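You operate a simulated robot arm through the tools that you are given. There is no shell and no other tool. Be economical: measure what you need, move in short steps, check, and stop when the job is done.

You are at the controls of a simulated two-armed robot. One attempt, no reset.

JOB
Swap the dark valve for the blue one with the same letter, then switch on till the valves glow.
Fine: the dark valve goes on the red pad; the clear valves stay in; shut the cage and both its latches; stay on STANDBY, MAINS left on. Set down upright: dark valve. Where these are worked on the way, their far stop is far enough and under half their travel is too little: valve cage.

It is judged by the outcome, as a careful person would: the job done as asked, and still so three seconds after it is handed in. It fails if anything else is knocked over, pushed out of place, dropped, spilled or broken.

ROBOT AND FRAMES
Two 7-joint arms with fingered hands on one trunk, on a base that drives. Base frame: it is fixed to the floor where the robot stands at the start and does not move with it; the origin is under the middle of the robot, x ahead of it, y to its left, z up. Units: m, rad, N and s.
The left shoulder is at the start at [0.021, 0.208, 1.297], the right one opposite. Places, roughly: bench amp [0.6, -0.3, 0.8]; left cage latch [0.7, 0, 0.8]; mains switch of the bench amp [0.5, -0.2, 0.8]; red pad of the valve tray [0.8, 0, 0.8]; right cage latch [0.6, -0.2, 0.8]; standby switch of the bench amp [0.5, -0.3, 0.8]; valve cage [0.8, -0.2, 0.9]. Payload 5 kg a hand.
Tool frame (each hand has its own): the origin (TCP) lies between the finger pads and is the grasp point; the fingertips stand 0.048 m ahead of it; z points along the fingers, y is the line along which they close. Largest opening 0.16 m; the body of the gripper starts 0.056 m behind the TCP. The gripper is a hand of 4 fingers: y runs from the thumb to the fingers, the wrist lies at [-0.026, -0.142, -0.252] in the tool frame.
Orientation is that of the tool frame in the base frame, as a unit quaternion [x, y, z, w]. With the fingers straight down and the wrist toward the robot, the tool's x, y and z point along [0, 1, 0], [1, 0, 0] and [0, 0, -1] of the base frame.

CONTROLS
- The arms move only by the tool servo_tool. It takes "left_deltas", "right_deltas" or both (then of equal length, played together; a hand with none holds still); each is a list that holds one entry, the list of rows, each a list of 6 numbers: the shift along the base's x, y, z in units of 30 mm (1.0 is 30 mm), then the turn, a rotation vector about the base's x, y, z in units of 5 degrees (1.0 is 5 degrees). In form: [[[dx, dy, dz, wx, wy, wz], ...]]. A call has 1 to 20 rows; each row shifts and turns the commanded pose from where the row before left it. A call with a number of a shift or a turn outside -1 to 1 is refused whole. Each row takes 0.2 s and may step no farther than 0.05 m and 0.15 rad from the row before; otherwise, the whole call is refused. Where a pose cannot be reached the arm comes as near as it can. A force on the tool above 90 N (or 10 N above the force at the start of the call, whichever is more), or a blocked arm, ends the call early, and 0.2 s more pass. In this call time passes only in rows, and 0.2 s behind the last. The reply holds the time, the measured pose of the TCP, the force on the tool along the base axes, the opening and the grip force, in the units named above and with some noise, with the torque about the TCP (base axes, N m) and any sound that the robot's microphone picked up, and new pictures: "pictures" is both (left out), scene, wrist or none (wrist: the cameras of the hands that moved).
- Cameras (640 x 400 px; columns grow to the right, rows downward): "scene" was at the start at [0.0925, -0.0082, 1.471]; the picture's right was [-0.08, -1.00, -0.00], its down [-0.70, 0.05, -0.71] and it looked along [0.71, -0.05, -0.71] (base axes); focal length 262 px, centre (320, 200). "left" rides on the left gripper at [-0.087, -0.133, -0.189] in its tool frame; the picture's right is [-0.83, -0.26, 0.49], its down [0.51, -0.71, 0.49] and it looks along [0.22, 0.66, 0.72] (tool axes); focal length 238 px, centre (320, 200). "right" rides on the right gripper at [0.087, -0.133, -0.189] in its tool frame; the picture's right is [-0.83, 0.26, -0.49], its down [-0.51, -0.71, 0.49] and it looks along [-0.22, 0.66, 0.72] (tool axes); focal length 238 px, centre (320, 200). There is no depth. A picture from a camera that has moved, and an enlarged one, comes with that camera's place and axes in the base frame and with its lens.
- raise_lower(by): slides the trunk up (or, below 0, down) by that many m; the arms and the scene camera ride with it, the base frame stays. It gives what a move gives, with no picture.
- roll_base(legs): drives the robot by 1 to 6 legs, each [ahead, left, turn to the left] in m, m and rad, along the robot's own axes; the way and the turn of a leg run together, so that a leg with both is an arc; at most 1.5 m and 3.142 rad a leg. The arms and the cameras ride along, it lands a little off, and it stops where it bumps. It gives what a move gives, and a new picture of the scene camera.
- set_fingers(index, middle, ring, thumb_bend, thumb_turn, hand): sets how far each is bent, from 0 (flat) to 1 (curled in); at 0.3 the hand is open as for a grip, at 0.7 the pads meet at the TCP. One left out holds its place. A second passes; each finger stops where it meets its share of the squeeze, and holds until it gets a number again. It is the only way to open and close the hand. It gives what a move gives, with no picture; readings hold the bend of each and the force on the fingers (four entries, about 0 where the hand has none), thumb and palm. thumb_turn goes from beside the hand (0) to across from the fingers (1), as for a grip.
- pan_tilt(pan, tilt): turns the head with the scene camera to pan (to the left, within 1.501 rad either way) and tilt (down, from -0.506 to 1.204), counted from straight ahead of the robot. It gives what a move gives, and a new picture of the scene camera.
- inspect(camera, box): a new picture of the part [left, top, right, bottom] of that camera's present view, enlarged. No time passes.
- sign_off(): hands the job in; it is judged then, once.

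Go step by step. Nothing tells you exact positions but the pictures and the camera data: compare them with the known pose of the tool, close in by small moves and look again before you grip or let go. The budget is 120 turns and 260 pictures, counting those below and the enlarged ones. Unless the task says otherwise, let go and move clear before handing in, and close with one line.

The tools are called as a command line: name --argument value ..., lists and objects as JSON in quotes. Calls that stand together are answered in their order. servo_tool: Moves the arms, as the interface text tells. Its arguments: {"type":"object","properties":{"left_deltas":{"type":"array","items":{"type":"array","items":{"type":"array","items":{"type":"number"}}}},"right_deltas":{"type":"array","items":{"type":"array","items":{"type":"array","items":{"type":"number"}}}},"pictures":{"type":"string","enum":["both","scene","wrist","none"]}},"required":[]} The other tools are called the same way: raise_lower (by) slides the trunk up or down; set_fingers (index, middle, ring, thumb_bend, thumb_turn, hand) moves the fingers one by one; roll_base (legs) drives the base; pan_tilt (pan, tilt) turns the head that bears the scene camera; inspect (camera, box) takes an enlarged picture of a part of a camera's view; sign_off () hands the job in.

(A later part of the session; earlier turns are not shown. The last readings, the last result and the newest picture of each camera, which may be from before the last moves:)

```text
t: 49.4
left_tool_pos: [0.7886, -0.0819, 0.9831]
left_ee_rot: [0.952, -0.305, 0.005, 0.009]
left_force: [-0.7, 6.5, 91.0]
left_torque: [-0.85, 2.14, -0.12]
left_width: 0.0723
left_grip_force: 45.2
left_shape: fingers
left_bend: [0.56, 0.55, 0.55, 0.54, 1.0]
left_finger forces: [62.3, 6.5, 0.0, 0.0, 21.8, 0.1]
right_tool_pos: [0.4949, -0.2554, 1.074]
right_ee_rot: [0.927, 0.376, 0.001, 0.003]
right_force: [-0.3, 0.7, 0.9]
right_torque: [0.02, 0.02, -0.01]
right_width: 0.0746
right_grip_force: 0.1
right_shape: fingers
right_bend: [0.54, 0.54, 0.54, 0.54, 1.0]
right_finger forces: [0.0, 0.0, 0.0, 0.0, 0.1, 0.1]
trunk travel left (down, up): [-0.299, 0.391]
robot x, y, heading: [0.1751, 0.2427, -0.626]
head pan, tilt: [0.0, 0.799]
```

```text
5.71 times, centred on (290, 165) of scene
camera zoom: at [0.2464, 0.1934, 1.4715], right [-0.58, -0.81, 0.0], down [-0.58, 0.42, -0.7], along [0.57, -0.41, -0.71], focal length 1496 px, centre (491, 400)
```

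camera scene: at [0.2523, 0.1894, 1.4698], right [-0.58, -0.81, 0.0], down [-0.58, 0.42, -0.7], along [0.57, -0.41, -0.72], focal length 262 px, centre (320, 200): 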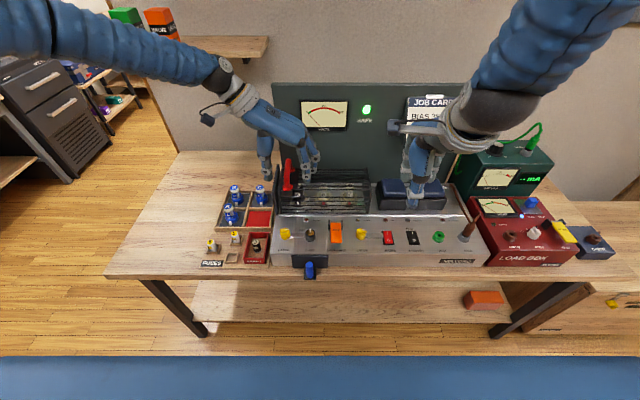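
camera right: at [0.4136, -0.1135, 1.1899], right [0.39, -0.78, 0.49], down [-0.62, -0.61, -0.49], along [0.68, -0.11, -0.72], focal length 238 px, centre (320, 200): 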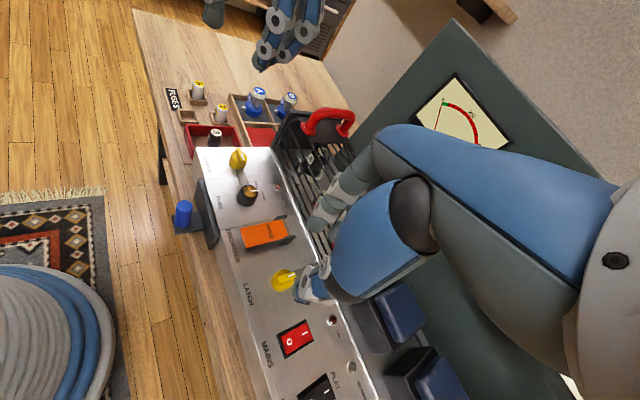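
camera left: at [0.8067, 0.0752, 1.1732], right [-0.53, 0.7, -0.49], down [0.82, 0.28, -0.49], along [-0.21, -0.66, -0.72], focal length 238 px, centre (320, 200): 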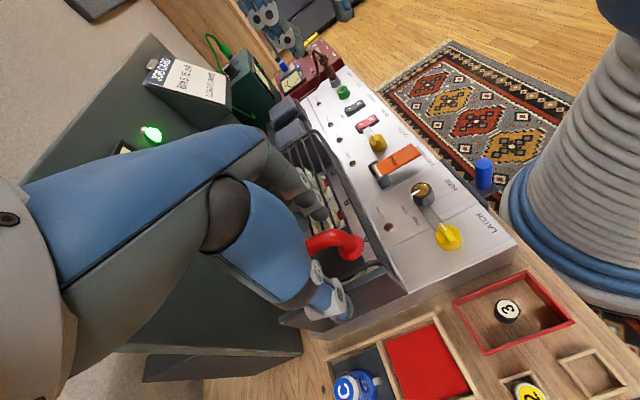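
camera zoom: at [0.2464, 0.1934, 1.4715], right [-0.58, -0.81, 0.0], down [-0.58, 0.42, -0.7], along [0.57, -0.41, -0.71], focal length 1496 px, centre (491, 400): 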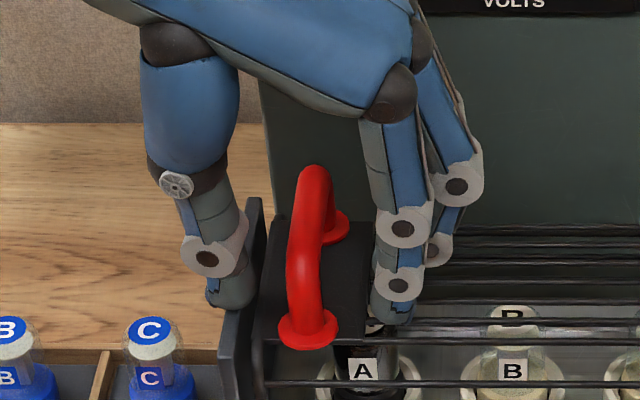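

I pressed too low onto the cage top. I'll raise 20 mm, then close harder around the bar.

servo_tool --left_deltas '[[[0, 0, 0.65, 0, 0, 0]]]' --pictures "none"

set_fingers --hand "left" --index 1.0 --middle 1.0 --ring 1.0 --thumb_bend 1.0

inspect --camera "right" --box '[0, 20, 240, 180]'

inspect --camera "scene" --box '[250, 130, 330, 200]'

```text
t: 49.8
left_tool_pos: [0.7879, -0.0778, 0.9855]
left_ee_rot: [0.951, -0.309, 0.0, -0.001]
left_force: [3.6, -5.7, 17.2]
left_torque: [-0.68, 0.04, 0.09]
left_width: 0.0705
left_grip_force: 8.0
left_shape: fingers
left_bend: [0.55, 0.55, 0.55, 0.55, 1.0]
left_finger forces: [2.9, 10.4, 0.1, 0.0, 2.7, 0.0]
right_tool_pos: [0.4988, -0.2602, 1.0702]
right_ee_rot: [0.927, 0.376, 0.001, 0.0]
right_force: [-0.5, 0.0, -0.2]
right_torque: [0.02, 0.0, 0.02]
right_width: 0.0744
right_grip_force: 0.1
right_shape: fingers
right_bend: [0.54, 0.54, 0.54, 0.54, 1.0]
right_finger forces: [0.0, 0.1, 0.1, 0.1, 0.0, 0.0]
trunk travel left (down, up): [-0.299, 0.391]
robot x, y, heading: [0.1757, 0.2419, -0.624]
head pan, tilt: [0.0, 0.799]
```

```text
t: 50.8
left_tool_pos: [0.7886, -0.0743, 0.9827]
left_ee_rot: [0.951, -0.308, -0.003, -0.002]
left_force: [-4.1, 8.6, -29.3]
left_torque: [1.17, 0.22, -0.07]
left_width: 0.0422
left_grip_force: 32.4
left_shape: fingers
left_bend: [0.67, 0.72, 0.71, 0.62, 1.0]
left_finger forces: [7.7, 14.1, 14.1, 0.0, 28.3, 0.0]
right_tool_pos: [0.4988, -0.2593, 1.0683]
right_ee_rot: [0.927, 0.376, 0.0, -0.001]
right_force: [-0.4, -0.2, -0.5]
right_torque: [0.0, -0.03, -0.03]
right_width: 0.0744
right_grip_force: 0.0
right_shape: fingers
right_bend: [0.54, 0.54, 0.54, 0.54, 1.0]
right_finger forces: [0.0, 0.0, 0.0, 0.1, 0.0, 0.0]
trunk travel left (down, up): [-0.299, 0.391]
robot x, y, heading: [0.1767, 0.2431, -0.619]
head pan, tilt: [0.0, 0.799]
```

```text
2.50 times, centred on (120, 100) of right
camera zoom: at [0.4708, -0.1048, 1.259], right [-0.42, -0.77, 0.49], down [-0.86, 0.16, -0.49], along [0.3, -0.62, -0.72], focal length 596 px, centre (820, 450)
```

zoom: 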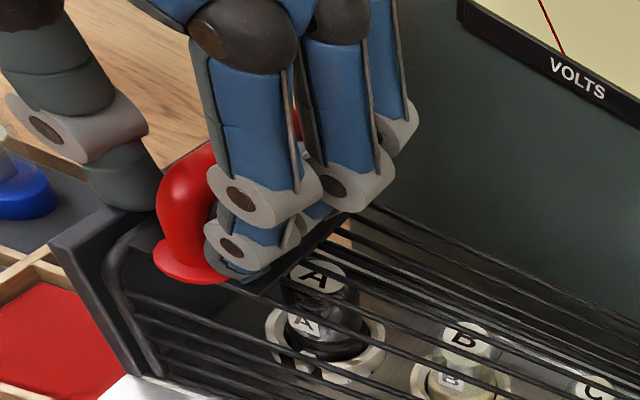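

```text
5.71 times, centred on (290, 165) of scene
camera zoom: at [0.2537, 0.1891, 1.4694], right [-0.58, -0.81, 0.0], down [-0.58, 0.42, -0.7], along [0.56, -0.41, -0.72], focal length 1496 px, centre (491, 400)
```

zoom: 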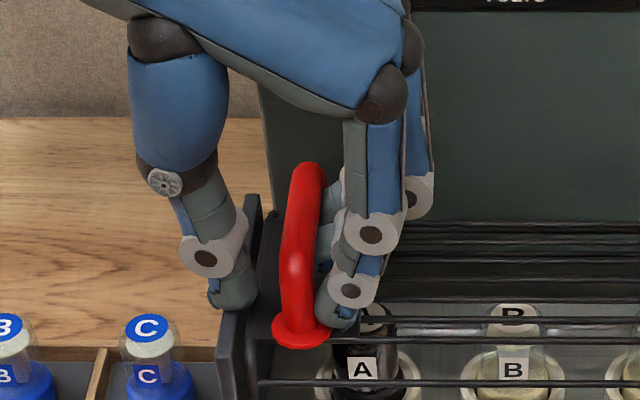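

servo_tool --left_deltas '[[[0, 0, 0.3, 0, 0, 0], [0, 0, 0.3, 0, 0, 0]]]' --pictures "none"

inspect --camera "right" --box '[0, 20, 320, 220]'

inspect --camera "scene" --box '[250, 130, 390, 220]'

```text
t: 51.5
left_tool_pos: [0.7881, -0.0727, 0.9869]
left_ee_rot: [0.951, -0.309, -0.008, -0.011]
left_force: [10.3, -22.9, -44.4]
left_torque: [0.28, 0.89, 0.06]
left_width: 0.0221
left_grip_force: 31.7
left_shape: fingers
left_bend: [0.66, 0.7, 0.7, 0.71, 1.0]
left_finger forces: [13.0, 24.1, 19.4, 0.0, 7.1, 0.0]
right_tool_pos: [0.4982, -0.2626, 1.0678]
right_ee_rot: [0.927, 0.375, 0.0, -0.002]
right_force: [-1.9, 0.4, -0.1]
right_torque: [0.06, -0.13, 0.01]
right_width: 0.0746
right_grip_force: 0.0
right_shape: fingers
right_bend: [0.54, 0.54, 0.54, 0.54, 1.0]
right_finger forces: [0.0, 0.1, 0.0, 0.0, 0.0, 0.0]
trunk travel left (down, up): [-0.299, 0.391]
robot x, y, heading: [0.1757, 0.2438, -0.625]
head pan, tilt: [0.0, 0.799]
stopped in row 2 (left hand): the force on the tool passed its limit at 91 N (the readings are from after the stop); the commanded pose is now the measured one
```

```text
2.00 times, centred on (160, 120) of right
camera zoom: at [0.4703, -0.1093, 1.2585], right [-0.42, -0.77, 0.49], down [-0.86, 0.16, -0.49], along [0.3, -0.62, -0.73], focal length 477 px, centre (640, 360)
```

zoom: 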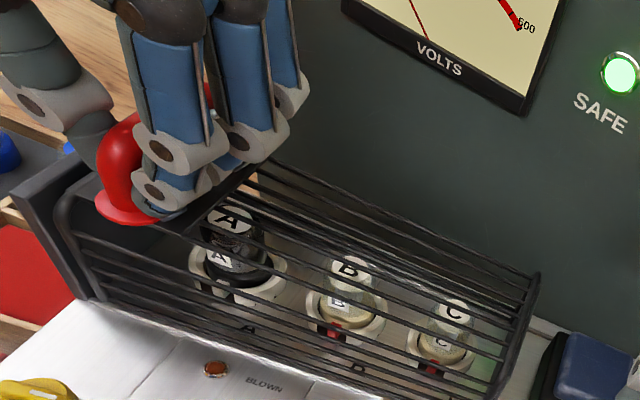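

```text
4.44 times, centred on (320, 175) of scene
camera zoom: at [0.2543, 0.1848, 1.4697], right [-0.59, -0.81, 0.0], down [-0.58, 0.42, -0.69], along [0.56, -0.41, -0.72], focal length 1163 px, centre (320, 311)
```

zoom: 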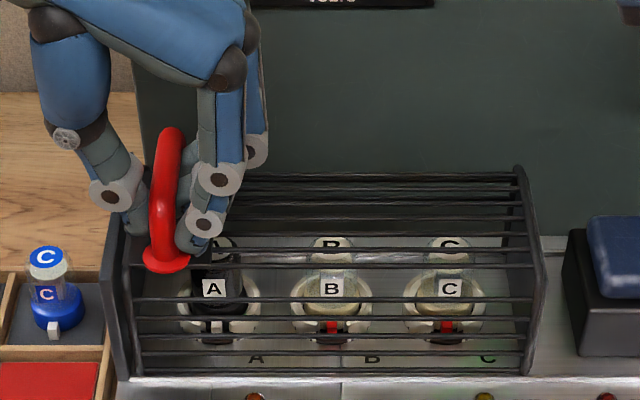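

The reaction force (back and down when I pull up) says the cage hinges at the rear base, so the handle must travel back and up. I'll follow that arc while pitching the hand with it.

servo_tool --left_deltas '[[[0.324, -0.234, 0.173, 0.586, 0.81, 0], [0.335, -0.242, 0.14, 0.586, 0.81, 0], [0.343, -0.248, 0.1, 0.586, 0.81, 0]]]' --pictures "none"

inspect --camera "right" --box '[0, 20, 320, 220]'

inspect --camera "scene" --box '[250, 130, 390, 220]'

```text
t: 52.3
left_tool_pos: [0.8129, -0.0975, 1.0125]
left_ee_rot: [0.941, -0.308, -0.131, -0.042]
left_force: [-20.3, -7.4, -8.5]
left_torque: [-0.25, 0.99, -0.55]
left_width: 0.0218
left_grip_force: 18.5
left_shape: fingers
left_bend: [0.7, 0.7, 0.71, 0.67, 1.0]
left_finger forces: [2.7, 16.0, 8.0, 0.0, 10.0, 0.1]
right_tool_pos: [0.4966, -0.2617, 1.0703]
right_ee_rot: [0.927, 0.375, 0.0, -0.001]
right_force: [-0.6, -0.2, -0.3]
right_torque: [0.08, 0.01, 0.01]
right_width: 0.0744
right_grip_force: 0.0
right_shape: fingers
right_bend: [0.54, 0.54, 0.54, 0.54, 1.0]
right_finger forces: [0.0, 0.0, 0.1, 0.0, 0.0, 0.0]
trunk travel left (down, up): [-0.299, 0.391]
robot x, y, heading: [0.176, 0.2488, -0.629]
head pan, tilt: [0.0, 0.799]
```

```text
2.00 times, centred on (160, 120) of right
camera zoom: at [0.4674, -0.1069, 1.26], right [-0.42, -0.77, 0.48], down [-0.86, 0.16, -0.49], along [0.3, -0.62, -0.72], focal length 477 px, centre (640, 360)
```

zoom: 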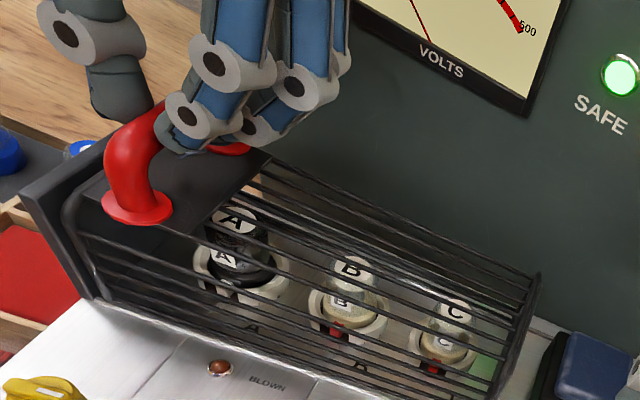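

```text
4.44 times, centred on (320, 175) of scene
camera zoom: at [0.2503, 0.1871, 1.4703], right [-0.59, -0.81, 0.0], down [-0.58, 0.42, -0.7], along [0.57, -0.41, -0.72], focal length 1163 px, centre (320, 311)
```

zoom: 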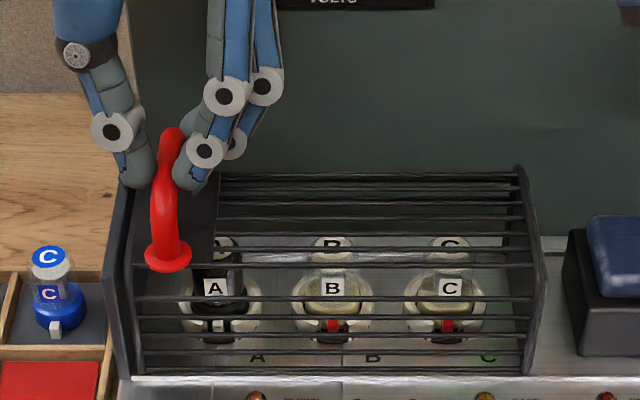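

The cage still hasn't moved; the hand slid along the bar. I'll open the hand and inspect the cage's ends and rear closely.

set_fingers --hand "left" --index 0.45 --middle 0.45 --ring 0.45 --thumb_bend 0.45

inspect --camera "scene" --box '[265, 180, 325, 220]'

inspect --camera "scene" --box '[345, 160, 395, 220]'

inspect --camera "right" --box '[200, 130, 300, 230]'

inspect --camera "left" --box '[0, 0, 640, 400]'

```text
t: 53.3
left_tool_pos: [0.816, -0.0929, 1.007]
left_ee_rot: [0.942, -0.306, -0.13, -0.046]
left_force: [0.1, -0.6, -0.4]
left_torque: [0.02, -0.04, -0.01]
left_width: 0.1108
left_grip_force: 0.0
left_shape: fingers
left_bend: [0.45, 0.45, 0.45, 0.45, 0.99]
left_finger forces: [0.0, 0.1, 0.0, 0.0, 0.0, 0.0]
right_tool_pos: [0.4965, -0.259, 1.0706]
right_ee_rot: [0.927, 0.375, 0.0, 0.0]
right_force: [-2.0, 0.0, -0.8]
right_torque: [0.03, -0.06, 0.0]
right_width: 0.0745
right_grip_force: 0.0
right_shape: fingers
right_bend: [0.54, 0.54, 0.54, 0.54, 1.0]
right_finger forces: [0.0, 0.1, 0.1, 0.0, 0.1, 0.1]
trunk travel left (down, up): [-0.299, 0.391]
robot x, y, heading: [0.1767, 0.2437, -0.623]
head pan, tilt: [0.0, 0.799]
```

```text
10.00 times, centred on (295, 200) of scene
camera zoom: at [0.2518, 0.1888, 1.4698], right [-0.59, -0.81, 0.0], down [-0.58, 0.42, -0.7], along [0.56, -0.41, -0.72], focal length 2618 px, centre (570, 200)
```

zoom: 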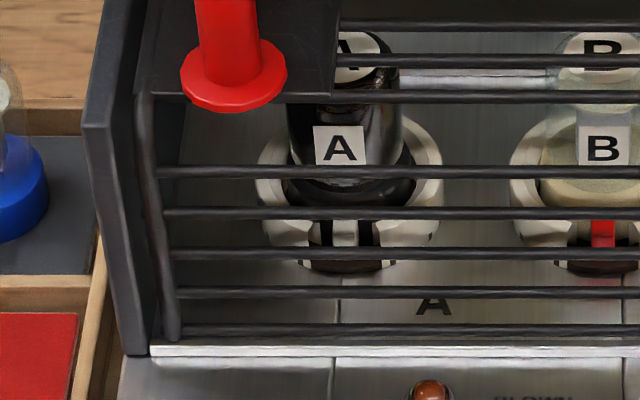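

```text
6.67 times, centred on (370, 190) of scene
camera zoom: at [0.2518, 0.1888, 1.4698], right [-0.59, -0.81, 0.0], down [-0.58, 0.42, -0.7], along [0.56, -0.41, -0.72], focal length 1745 px, centre (-13, 267)
```

zoom: 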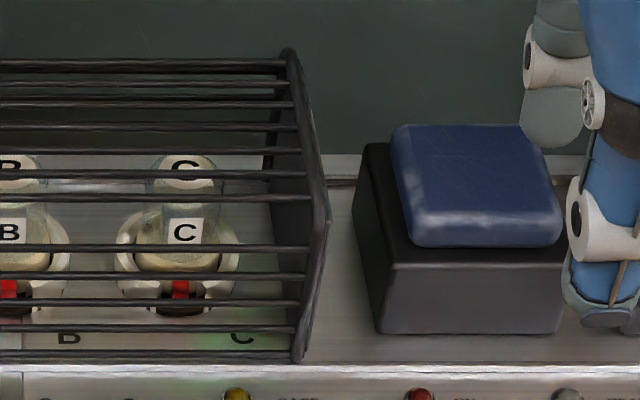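

```text
4.00 times, centred on (250, 180) of right
camera zoom: at [0.4688, -0.1054, 1.2597], right [-0.42, -0.77, 0.49], down [-0.86, 0.16, -0.49], along [0.3, -0.62, -0.72], focal length 953 px, centre (600, 280)
```

zoom: 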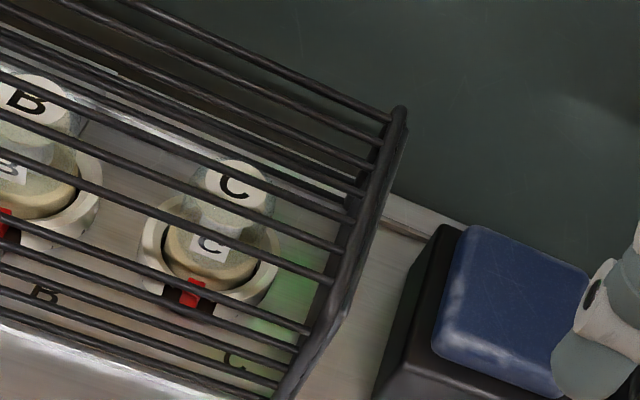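

```text
1.00 times, centred on (320, 200) of left (not enlarged: the box is as wide or as high as the picture)
camera zoom: at [0.8683, 0.0318, 1.2123], right [-0.6, 0.76, -0.24], down [0.71, 0.37, -0.6], along [-0.37, -0.53, -0.76], focal length 238 px, centre (320, 200)
```

zoom: 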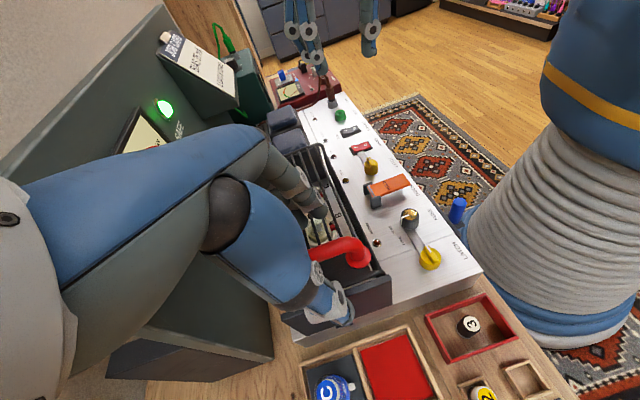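

inspect --camera "left" --box '[260, 120, 420, 260]'

inspect --camera "left" --box '[90, 220, 410, 400]'

inspect --camera "right" --box '[0, 60, 160, 180]'

```text
2.86 times, centred on (340, 190) of left
camera zoom: at [0.8683, 0.0318, 1.2123], right [-0.6, 0.76, -0.24], down [0.71, 0.37, -0.6], along [-0.37, -0.53, -0.76], focal length 681 px, centre (263, 229)
```

zoom: 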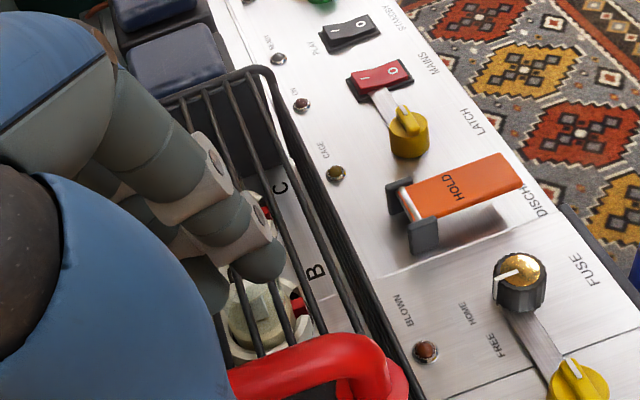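

```text
2.00 times, centred on (250, 310) of left
camera zoom: at [0.8683, 0.0318, 1.2123], right [-0.6, 0.76, -0.24], down [0.71, 0.37, -0.6], along [-0.37, -0.53, -0.76], focal length 477 px, centre (460, -20)
```

zoom: 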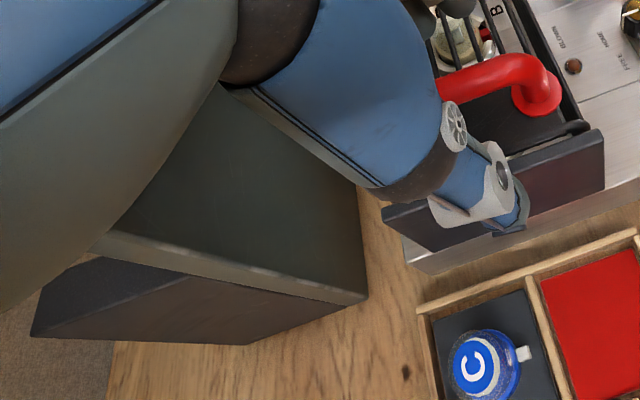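

```text
3.33 times, centred on (80, 120) of right
camera zoom: at [0.4688, -0.1054, 1.2597], right [-0.42, -0.77, 0.49], down [-0.86, 0.16, -0.49], along [0.3, -0.62, -0.72], focal length 794 px, centre (1120, 467)
```

zoom: 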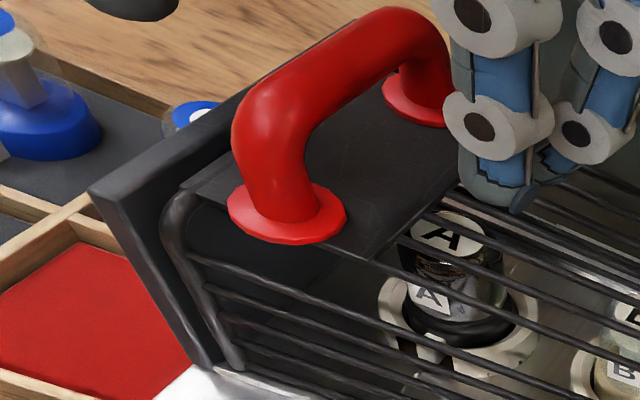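

There is open bench between the amp and the meter panel, so a rear hinge has room to swing. Next I'll push the handle's front leg backwards with closed fingers and watch; first I'll reposition the left hand in front of the handle.

servo_tool --left_deltas '[[[0, 0, 1, -0.586, -0.81, 0], [0, 0, 1, -0.586, -0.81, 0], [0, 0, 1, -0.586, -0.81, 0], [-0.206, 0.149, 0, 0, 0, 1], [-0.206, 0.149, 0, 0, 0, 1], [-0.206, 0.149, 0, 0, 0, 1], [-0.206, 0.149, 0, 0, 0, 1], [-0.206, 0.149, 0, 0, 0, 1], [-0.206, 0.149, 0, 0, 0, 1], [-0.206, 0.149, 0, 0, 0, 1], [-0.206, 0.149, 0, 0, 0, 1], [-0.206, 0.149, 0, 0, 0, 1], [-0.206, 0.149, 0, 0, 0, 1], [-0.206, 0.149, 0, 0, 0, 1], [-0.206, 0.149, 0, 0, 0, 1], [-0.206, 0.149, 0, 0, 0, 1], [-0.206, 0.149, 0, 0, 0, 1], [-0.206, 0.149, 0, 0, 0, 1], [-0.206, 0.149, 0, 0, 0, 1], [-0.206, 0.149, 0, 0, 0, 1]]]' --pictures "none"

set_fingers --hand "left" --index 0.7 --middle 0.7 --ring 0.7 --thumb_bend 0.7

servo_tool --left_deltas '[[[0, 0, -1, 0, 0, 0], [0, 0, -1, 0, 0, 0], [0, 0, -1, 0, 0, 0]]]'

inspect --camera "scene" --box '[240, 130, 380, 220]'

inspect --camera "right" --box '[0, 20, 240, 200]'

```text
t: 57.5
left_tool_pos: [0.7128, -0.0151, 1.0964]
left_ee_rot: [0.91, 0.415, -0.01, -0.001]
left_force: [-1.1, -0.1, 0.0]
left_torque: [0.05, -0.02, 0.05]
left_width: 0.1106
left_grip_force: 0.1
left_shape: fingers
left_bend: [0.45, 0.45, 0.45, 0.45, 0.99]
left_finger forces: [0.1, 0.0, 0.0, 0.1, 0.0, 0.0]
right_tool_pos: [0.4965, -0.2599, 1.0702]
right_ee_rot: [0.927, 0.375, 0.0, -0.001]
right_force: [-0.2, -0.6, 0.3]
right_torque: [0.03, -0.05, 0.01]
right_width: 0.0744
right_grip_force: 0.0
right_shape: fingers
right_bend: [0.54, 0.54, 0.54, 0.54, 1.0]
right_finger forces: [0.0, 0.1, 0.0, 0.0, 0.1, 0.0]
trunk travel left (down, up): [-0.299, 0.391]
robot x, y, heading: [0.1805, 0.2417, -0.626]
head pan, tilt: [0.0, 0.799]
```

```text
t: 58.5
left_tool_pos: [0.7125, -0.0151, 1.095]
left_ee_rot: [0.91, 0.415, -0.01, 0.0]
left_force: [-0.2, 0.2, -0.1]
left_torque: [0.01, 0.0, 0.0]
left_width: 0.0134
left_grip_force: 0.0
left_shape: fingers
left_bend: [0.7, 0.7, 0.7, 0.7, 1.0]
left_finger forces: [0.1, 0.0, 0.0, 0.0, 0.0, 0.0]
right_tool_pos: [0.4971, -0.26, 1.071]
right_ee_rot: [0.927, 0.375, 0.0, 0.0]
right_force: [0.3, 0.2, 0.3]
right_torque: [0.01, 0.0, 0.0]
right_width: 0.0745
right_grip_force: 0.0
right_shape: fingers
right_bend: [0.54, 0.54, 0.54, 0.54, 1.0]
right_finger forces: [0.0, 0.0, 0.0, 0.0, 0.0, 0.0]
trunk travel left (down, up): [-0.299, 0.391]
robot x, y, heading: [0.1752, 0.246, -0.623]
head pan, tilt: [0.0, 0.799]
```

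```text
t: 59.3
left_tool_pos: [0.7138, -0.0172, 1.0058]
left_ee_rot: [0.91, 0.415, -0.01, 0.0]
left_force: [0.7, -0.9, 0.3]
left_torque: [0.06, 0.08, -0.01]
left_width: 0.0135
left_grip_force: 0.2
left_shape: fingers
left_bend: [0.7, 0.7, 0.7, 0.7, 1.0]
left_finger forces: [0.1, 0.0, 0.0, 0.0, 0.1, 0.0]
right_tool_pos: [0.4989, -0.2605, 1.0696]
right_ee_rot: [0.927, 0.375, 0.0, -0.001]
right_force: [1.4, -0.1, -0.2]
right_torque: [0.04, 0.06, -0.01]
right_width: 0.0746
right_grip_force: 0.1
right_shape: fingers
right_bend: [0.54, 0.54, 0.54, 0.54, 1.0]
right_finger forces: [0.1, 0.0, 0.1, 0.1, 0.0, 0.1]
trunk travel left (down, up): [-0.299, 0.391]
robot x, y, heading: [0.1762, 0.2429, -0.626]
head pan, tilt: [0.0, 0.799]
camera scene: at [0.253, 0.1882, 1.4696], right [-0.59, -0.81, 0.0], down [-0.58, 0.42, -0.7], along [0.56, -0.41, -0.72], focal length 262 px, centre (320, 200)
camera left: at [0.5596, 0.0058, 1.1964], right [-0.75, -0.46, -0.47], down [-0.21, 0.84, -0.49], along [0.62, -0.27, -0.73], focal length 238 px, centre (320, 200)
```

scene: 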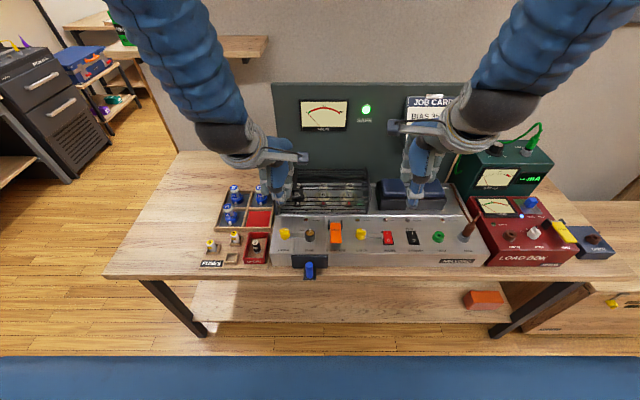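
left: 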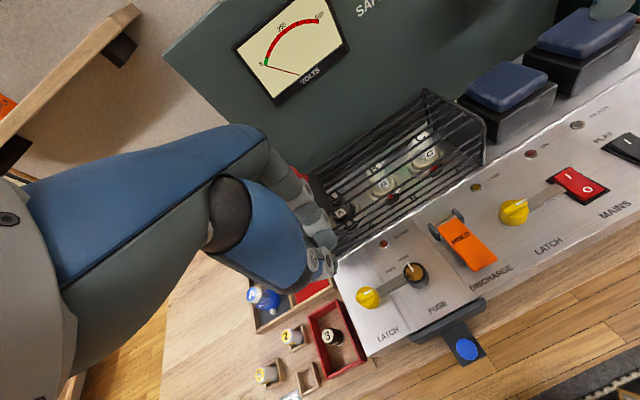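

```text
4.44 times, centred on (310, 175) of scene
camera zoom: at [0.253, 0.1882, 1.4696], right [-0.59, -0.81, 0.0], down [-0.58, 0.42, -0.7], along [0.56, -0.41, -0.72], focal length 1163 px, centre (364, 311)
```

zoom: 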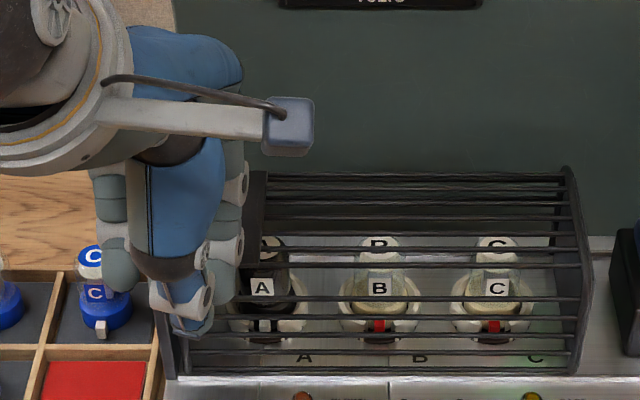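

```text
2.22 times, centred on (120, 110) of right
camera zoom: at [0.4699, -0.1058, 1.2592], right [-0.42, -0.77, 0.49], down [-0.86, 0.16, -0.49], along [0.3, -0.62, -0.72], focal length 530 px, centre (764, 400)
```

zoom: 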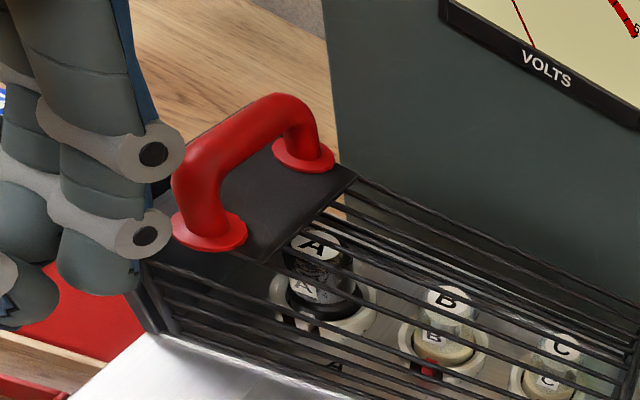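

The closed fingers stand in front of the handle's front leg. I'll push toward the back.

servo_tool --left_deltas '[[[0.216, -0.156, 0, 0, 0, 0], [0.216, -0.156, 0, 0, 0, 0], [0.216, -0.156, 0, 0, 0, 0], [0.216, -0.156, 0, 0, 0, 0], [0.216, -0.156, 0, 0, 0, 0], [0.216, -0.156, 0, 0, 0, 0], [0.216, -0.156, 0, 0, 0, 0]]]' --pictures "none"

inspect --camera "right" --box '[0, 20, 240, 200]'

inspect --camera "scene" --box '[240, 130, 380, 220]'

```text
t: 60.9
left_tool_pos: [0.7576, -0.05, 1.0062]
left_ee_rot: [0.91, 0.415, -0.011, 0.0]
left_force: [-1.8, 0.8, 2.4]
left_torque: [0.0, 0.03, 0.01]
left_width: 0.0118
left_grip_force: 1.3
left_shape: fingers
left_bend: [0.7, 0.7, 0.7, 0.7, 1.0]
left_finger forces: [2.0, 1.5, 0.1, 0.1, 0.0, 0.0]
right_tool_pos: [0.4974, -0.2603, 1.0701]
right_ee_rot: [0.927, 0.375, 0.0, 0.0]
right_force: [-0.2, -0.1, 1.0]
right_torque: [-0.02, -0.01, -0.03]
right_width: 0.0746
right_grip_force: 0.2
right_shape: fingers
right_bend: [0.54, 0.54, 0.54, 0.54, 1.0]
right_finger forces: [0.0, 0.1, 0.0, 0.0, 0.0, 0.0]
trunk travel left (down, up): [-0.299, 0.391]
robot x, y, heading: [0.1769, 0.2445, -0.628]
head pan, tilt: [0.0, 0.799]
```

```text
2.22 times, centred on (120, 110) of right
camera zoom: at [0.4688, -0.105, 1.2598], right [-0.42, -0.77, 0.49], down [-0.86, 0.16, -0.49], along [0.3, -0.62, -0.72], focal length 530 px, centre (764, 400)
```

zoom: 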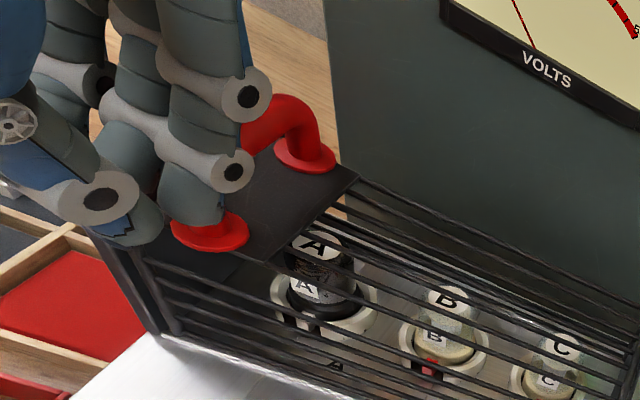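

```text
4.44 times, centred on (310, 175) of scene
camera zoom: at [0.2518, 0.1892, 1.4698], right [-0.59, -0.81, 0.0], down [-0.58, 0.42, -0.7], along [0.56, -0.41, -0.72], focal length 1163 px, centre (364, 311)
```

zoom: 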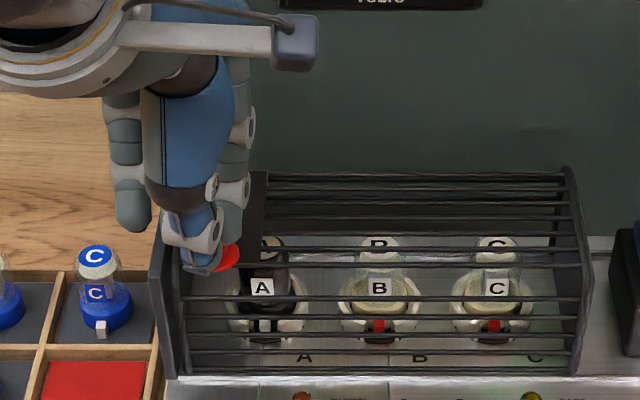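

servo_tool --left_deltas '[[[0.135, -0.098, 0.05, 0, 0, 0], [0.135, -0.098, 0.05, 0, 0, 0], [0.135, -0.098, 0.05, 0, 0, 0], [0.135, -0.098, 0.05, 0, 0, 0], [0.135, -0.098, 0.05, 0, 0, 0], [0.135, -0.098, 0.05, 0, 0, 0]]]' --pictures "none"

inspect --camera "right" --box '[0, 20, 240, 200]'

```text
t: 62.3
left_tool_pos: [0.7791, -0.0666, 1.0155]
left_ee_rot: [0.91, 0.414, -0.009, -0.001]
left_force: [-21.4, 5.1, 11.8]
left_torque: [0.13, 0.85, -0.07]
left_width: 0.0062
left_grip_force: 16.5
left_shape: fingers
left_bend: [0.71, 0.71, 0.7, 0.68, 1.0]
left_finger forces: [28.4, 4.7, 0.0, 0.0, 0.0, 0.1]
right_tool_pos: [0.4952, -0.2607, 1.071]
right_ee_rot: [0.927, 0.375, 0.0, 0.001]
right_force: [-0.2, 0.3, -0.5]
right_torque: [-0.03, 0.02, -0.04]
right_width: 0.0744
right_grip_force: 0.1
right_shape: fingers
right_bend: [0.54, 0.54, 0.54, 0.54, 1.0]
right_finger forces: [0.0, 0.0, 0.1, 0.0, 0.1, 0.0]
trunk travel left (down, up): [-0.299, 0.391]
robot x, y, heading: [0.1796, 0.2453, -0.625]
head pan, tilt: [0.0, 0.799]
```

```text
2.22 times, centred on (120, 110) of right
camera zoom: at [0.4666, -0.1047, 1.2605], right [-0.42, -0.77, 0.49], down [-0.86, 0.16, -0.49], along [0.3, -0.62, -0.72], focal length 530 px, centre (764, 400)
```

zoom: 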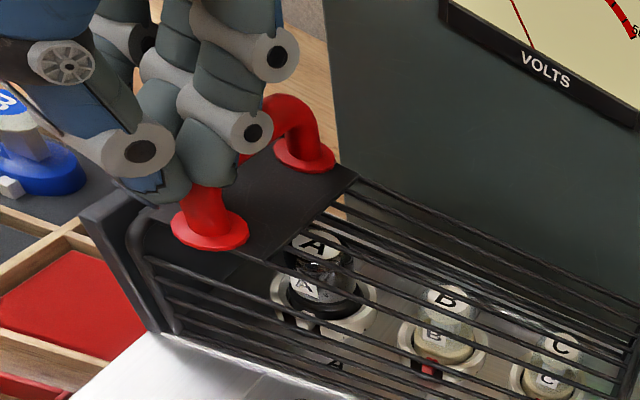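

The handle isn't moving backward either. I'll regrip it with thumb and fingers either side and test pulling along the amp's length.

servo_tool --left_deltas '[[[-0.4, 0.3, 0.8, 0, 0, 0], [0, 0, 1, 0, 0, 0], [0, 0, 0.6, 0, 0, -1], [0, 0, 0, 0, 0, -1], [0, 0, 0, 0, 0, -1], [0, 0, 0, 0, 0, -1], [0, 0, 0, 0, 0, -1], [0, 0, 0, 0, 0, -1], [0, 0, 0, 0, 0, -1], [0, 0, 0, 0, 0, -1], [0, 0, 0, 0, 0, -1], [0, 0, 0, 0, 0, -1], [0, 0, 0, 0, 0, -1], [0, 0, 0, 0, 0, -1], [0, 0, 0, 0, 0, -1], [0, 0, 0, 0, 0, -1], [0, 0, 0, 0, 0, -1], [0, 0, 0, 0, 0, -1], [0, 0, 0, 0, 0, -1]]]' --pictures "none"

set_fingers --hand "left" --index 0.5 --middle 0.5 --ring 0.5 --thumb_bend 0.5

inspect --camera "scene" --box '[240, 110, 380, 220]'

inspect --camera "left" --box '[0, 0, 640, 400]'

```text
t: 66.3
left_tool_pos: [0.7703, -0.0564, 1.0872]
left_ee_rot: [0.951, -0.31, -0.007, -0.007]
left_force: [-0.3, -0.6, 0.2]
left_torque: [0.03, 0.03, 0.0]
left_width: 0.013
left_grip_force: 0.1
left_shape: fingers
left_bend: [0.7, 0.7, 0.7, 0.7, 1.0]
left_finger forces: [0.0, 0.0, 0.0, 0.0, 0.0, 0.1]
right_tool_pos: [0.4975, -0.2598, 1.0696]
right_ee_rot: [0.927, 0.375, 0.0, 0.001]
right_force: [0.4, -1.6, -0.4]
right_torque: [0.03, 0.01, 0.0]
right_width: 0.0747
right_grip_force: 0.0
right_shape: fingers
right_bend: [0.54, 0.54, 0.54, 0.54, 1.0]
right_finger forces: [0.1, 0.1, 0.1, 0.0, 0.0, 0.0]
trunk travel left (down, up): [-0.299, 0.391]
robot x, y, heading: [0.1789, 0.2457, -0.625]
head pan, tilt: [0.0, 0.799]
```

```text
t: 67.3
left_tool_pos: [0.7696, -0.0576, 1.0871]
left_ee_rot: [0.951, -0.308, -0.007, -0.006]
left_force: [-0.4, -0.2, -0.2]
left_torque: [-0.01, 0.01, -0.01]
left_width: 0.0904
left_grip_force: 0.0
left_shape: fingers
left_bend: [0.5, 0.5, 0.5, 0.5, 1.0]
left_finger forces: [0.0, 0.0, 0.1, 0.0, 0.1, 0.0]
right_tool_pos: [0.4978, -0.2595, 1.0699]
right_ee_rot: [0.926, 0.376, -0.001, 0.001]
right_force: [-0.3, 0.2, -0.3]
right_torque: [-0.01, -0.05, 0.02]
right_width: 0.0749
right_grip_force: 0.0
right_shape: fingers
right_bend: [0.54, 0.54, 0.54, 0.54, 1.0]
right_finger forces: [0.0, 0.1, 0.0, 0.0, 0.0, 0.0]
trunk travel left (down, up): [-0.299, 0.391]
robot x, y, heading: [0.1765, 0.2445, -0.618]
head pan, tilt: [0.0, 0.799]
```

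```text
3.64 times, centred on (310, 165) of scene
camera zoom: at [0.2521, 0.1891, 1.4698], right [-0.59, -0.81, 0.0], down [-0.58, 0.42, -0.7], along [0.56, -0.41, -0.72], focal length 952 px, centre (356, 327)
```

zoom: 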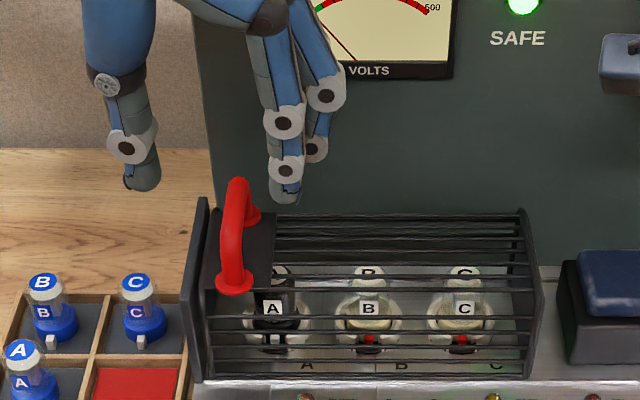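

```text
1.00 times, centred on (320, 200) of left (not enlarged: the box is as wide or as high as the picture)
camera zoom: at [0.7789, 0.098, 1.2778], right [-0.53, 0.71, -0.47], down [0.82, 0.29, -0.49], along [-0.21, -0.65, -0.73], focal length 238 px, centre (320, 200)
```

zoom: 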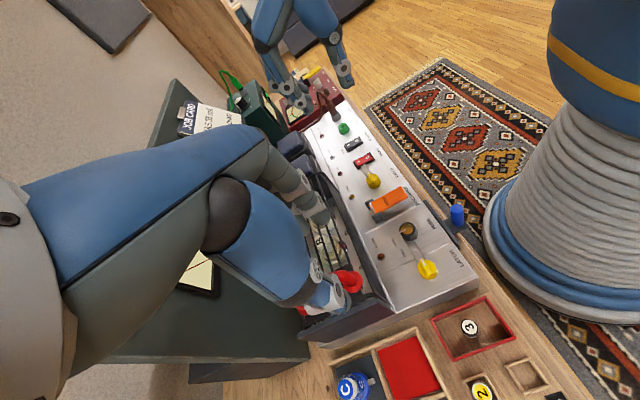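

servo_tool --left_deltas '[[[0.47, -0.38, 0, 0, 0, 0], [0.47, -0.38, -0.2, 0, 0, 0], [0, 0, -1, 0, 0, 0], [0, 0, -1, 0, 0, 0], [0, 0, -1, 0, 0, 0]]]' --pictures "none"

set_fingers --hand "left" --index 0.85 --middle 0.85 --ring 0.85 --thumb_bend 0.85

servo_tool --left_deltas '[[[-0.1, -0.135, 0, 0, 0, 0], [-0.1, -0.135, 0, 0, 0, 0], [-0.1, -0.135, 0, 0, 0, 0]]]' --pictures "none"

inspect --camera "scene" --box '[240, 110, 380, 220]'

inspect --camera "right" --box '[0, 20, 300, 220]'

```text
t: 68.5
left_tool_pos: [0.7999, -0.0801, 0.9912]
left_ee_rot: [0.951, -0.309, -0.007, -0.006]
left_force: [1.4, -0.5, 0.3]
left_torque: [0.05, 0.08, -0.03]
left_width: 0.0906
left_grip_force: 0.2
left_shape: fingers
left_bend: [0.5, 0.5, 0.5, 0.5, 1.0]
left_finger forces: [0.1, 0.0, 0.0, 0.0, 0.1, 0.0]
right_tool_pos: [0.4967, -0.2596, 1.0696]
right_ee_rot: [0.927, 0.376, -0.001, -0.001]
right_force: [0.6, 0.0, -0.1]
right_torque: [0.04, 0.07, 0.05]
right_width: 0.0744
right_grip_force: 0.0
right_shape: fingers
right_bend: [0.54, 0.54, 0.54, 0.54, 1.0]
right_finger forces: [0.1, 0.0, 0.0, 0.1, 0.0, 0.1]
trunk travel left (down, up): [-0.299, 0.391]
robot x, y, heading: [0.1773, 0.2416, -0.627]
head pan, tilt: [0.0, 0.799]
```

```text
t: 69.5
left_tool_pos: [0.7974, -0.0813, 0.9882]
left_ee_rot: [0.951, -0.309, -0.008, -0.008]
left_force: [-7.0, -13.4, -24.2]
left_torque: [-0.46, 0.48, -0.61]
left_width: 0.0137
left_grip_force: 30.3
left_shape: fingers
left_bend: [0.71, 0.72, 0.71, 0.71, 1.0]
left_finger forces: [11.8, 11.3, 13.1, 0.0, 24.0, 0.0]
right_tool_pos: [0.4972, -0.2616, 1.0685]
right_ee_rot: [0.927, 0.375, 0.0, -0.001]
right_force: [0.3, -0.5, -0.1]
right_torque: [-0.02, 0.0, -0.01]
right_width: 0.0745
right_grip_force: 0.1
right_shape: fingers
right_bend: [0.54, 0.54, 0.54, 0.54, 1.0]
right_finger forces: [0.0, 0.1, 0.1, 0.0, 0.0, 0.0]
trunk travel left (down, up): [-0.299, 0.391]
robot x, y, heading: [0.1815, 0.245, -0.627]
head pan, tilt: [0.0, 0.799]
```

```text
t: 70.3
left_tool_pos: [0.7896, -0.0916, 0.9889]
left_ee_rot: [0.951, -0.309, -0.007, -0.008]
left_force: [1.0, -1.5, -32.9]
left_torque: [-0.02, 0.39, -0.47]
left_width: 0.0136
left_grip_force: 29.2
left_shape: fingers
left_bend: [0.71, 0.72, 0.71, 0.7, 1.0]
left_finger forces: [9.3, 11.6, 10.6, 0.0, 27.0, 0.0]
right_tool_pos: [0.4988, -0.2601, 1.0676]
right_ee_rot: [0.927, 0.375, 0.0, -0.001]
right_force: [0.2, 1.3, 0.2]
right_torque: [0.0, -0.02, 0.0]
right_width: 0.0747
right_grip_force: 0.0
right_shape: fingers
right_bend: [0.54, 0.54, 0.54, 0.54, 1.0]
right_finger forces: [0.0, 0.0, 0.1, 0.0, 0.0, 0.0]
trunk travel left (down, up): [-0.299, 0.391]
robot x, y, heading: [0.1774, 0.2457, -0.628]
head pan, tilt: [0.0, 0.799]
```

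```text
3.64 times, centred on (310, 165) of scene
camera zoom: at [0.2542, 0.1877, 1.4694], right [-0.59, -0.81, 0.0], down [-0.58, 0.42, -0.7], along [0.56, -0.41, -0.72], focal length 952 px, centre (356, 327)
```

zoom: 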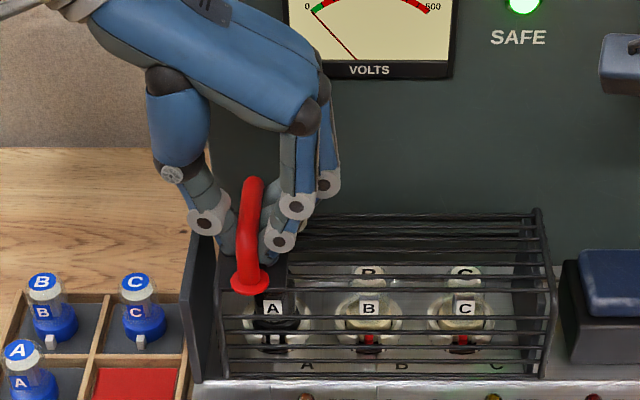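

```text
2.00 times, centred on (150, 120) of right
camera zoom: at [0.4709, -0.1063, 1.2587], right [-0.42, -0.77, 0.49], down [-0.86, 0.16, -0.49], along [0.3, -0.62, -0.72], focal length 477 px, centre (660, 360)
```

zoom: 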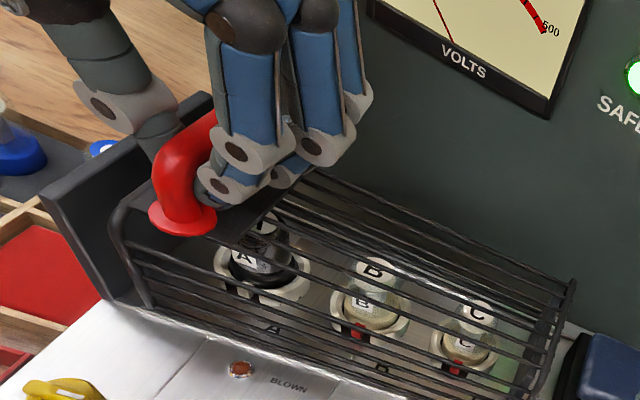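

The cage slid about 13 mm to the right with almost no force, so it's a slide. I'll move the right hand out of the way and slide the cage right step by step.

servo_tool --right_deltas '[[[-0.59, -0.81, 0.5, 0, 0, 0], [-0.59, -0.81, 0.5, 0, 0, 0], [-0.59, -0.81, 0.5, 0, 0, 0], [-0.59, -0.81, 0.5, 0, 0, 0], [-0.59, -0.81, 0.5, 0, 0, 0], [-0.59, -0.81, 0, 0, 0, 0]]]' --pictures "none"

servo_tool --left_deltas '[[[-0.2, -0.27, 0, 0, 0, 0], [-0.2, -0.27, 0, 0, 0, 0], [-0.2, -0.27, 0, 0, 0, 0], [-0.2, -0.27, 0, 0, 0, 0], [-0.2, -0.27, 0, 0, 0, 0], [-0.2, -0.27, 0, 0, 0, 0]]]'

inspect --camera "scene" --box '[260, 120, 440, 230]'

```text
t: 71.7
left_tool_pos: [0.7883, -0.0943, 0.9896]
left_ee_rot: [0.951, -0.309, -0.008, -0.008]
left_force: [-0.4, -1.0, -40.3]
left_torque: [0.05, 0.42, -0.46]
left_width: 0.0136
left_grip_force: 30.3
left_shape: fingers
left_bend: [0.71, 0.71, 0.71, 0.7, 1.0]
left_finger forces: [9.3, 12.2, 11.4, 0.0, 28.0, 0.0]
right_tool_pos: [0.392, -0.4099, 1.1414]
right_ee_rot: [0.927, 0.376, -0.001, -0.001]
right_force: [-0.3, -0.3, -1.0]
right_torque: [0.03, -0.02, 0.02]
right_width: 0.0745
right_grip_force: 0.0
right_shape: fingers
right_bend: [0.54, 0.54, 0.54, 0.54, 1.0]
right_finger forces: [0.1, 0.1, 0.0, 0.1, 0.0, 0.0]
trunk travel left (down, up): [-0.299, 0.391]
robot x, y, heading: [0.1802, 0.2427, -0.63]
head pan, tilt: [0.0, 0.799]
```

```text
t: 73.1
left_tool_pos: [0.7535, -0.1419, 0.9894]
left_ee_rot: [0.951, -0.309, -0.009, -0.009]
left_force: [-0.1, -0.9, -38.4]
left_torque: [0.02, 0.41, -0.45]
left_width: 0.0135
left_grip_force: 29.9
left_shape: fingers
left_bend: [0.71, 0.71, 0.71, 0.7, 1.0]
left_finger forces: [9.1, 11.8, 11.3, 0.0, 27.8, 0.1]
right_tool_pos: [0.3935, -0.4079, 1.1412]
right_ee_rot: [0.927, 0.375, -0.001, -0.001]
right_force: [-0.5, -1.2, 0.7]
right_torque: [0.03, -0.02, -0.01]
right_width: 0.0747
right_grip_force: 0.2
right_shape: fingers
right_bend: [0.54, 0.54, 0.54, 0.54, 1.0]
right_finger forces: [0.0, 0.0, 0.0, 0.0, 0.1, 0.1]
trunk travel left (down, up): [-0.299, 0.391]
robot x, y, heading: [0.1798, 0.242, -0.63]
head pan, tilt: [0.0, 0.799]
camera scene: at [0.2539, 0.1868, 1.4695], right [-0.59, -0.81, 0.0], down [-0.58, 0.42, -0.7], along [0.56, -0.41, -0.72], focal length 262 px, centre (320, 200)
camera left: at [0.7632, 0.0127, 1.1797], right [-0.53, 0.71, -0.47], down [0.82, 0.29, -0.49], along [-0.22, -0.64, -0.73], focal length 238 px, centre (320, 200)
```

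scene: 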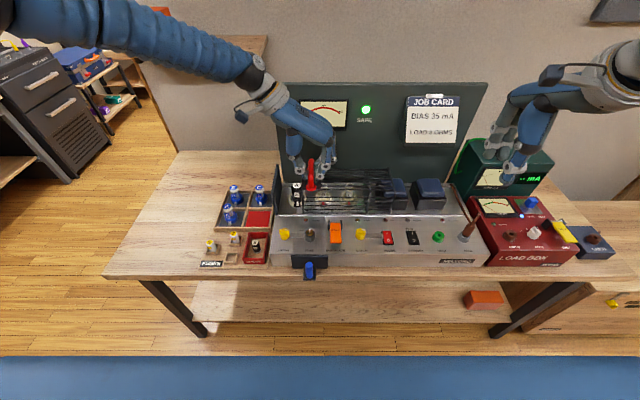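
left: 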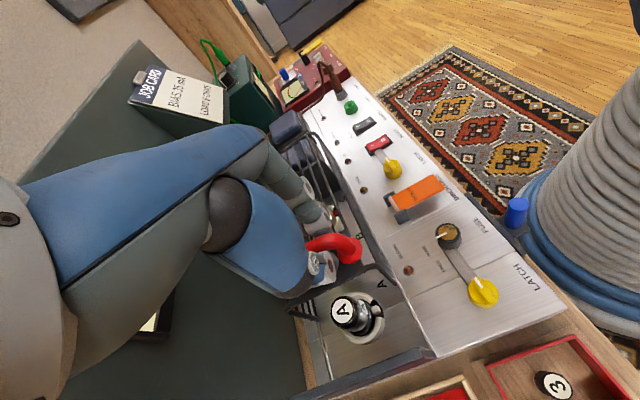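

```text
3.56 times, centred on (350, 175) of scene
camera zoom: at [0.2539, 0.1868, 1.4695], right [-0.59, -0.81, 0.0], down [-0.58, 0.42, -0.7], along [0.56, -0.41, -0.72], focal length 931 px, centre (213, 289)
```

zoom: 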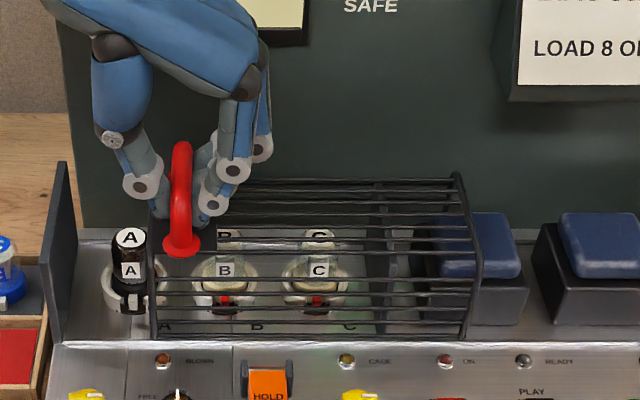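

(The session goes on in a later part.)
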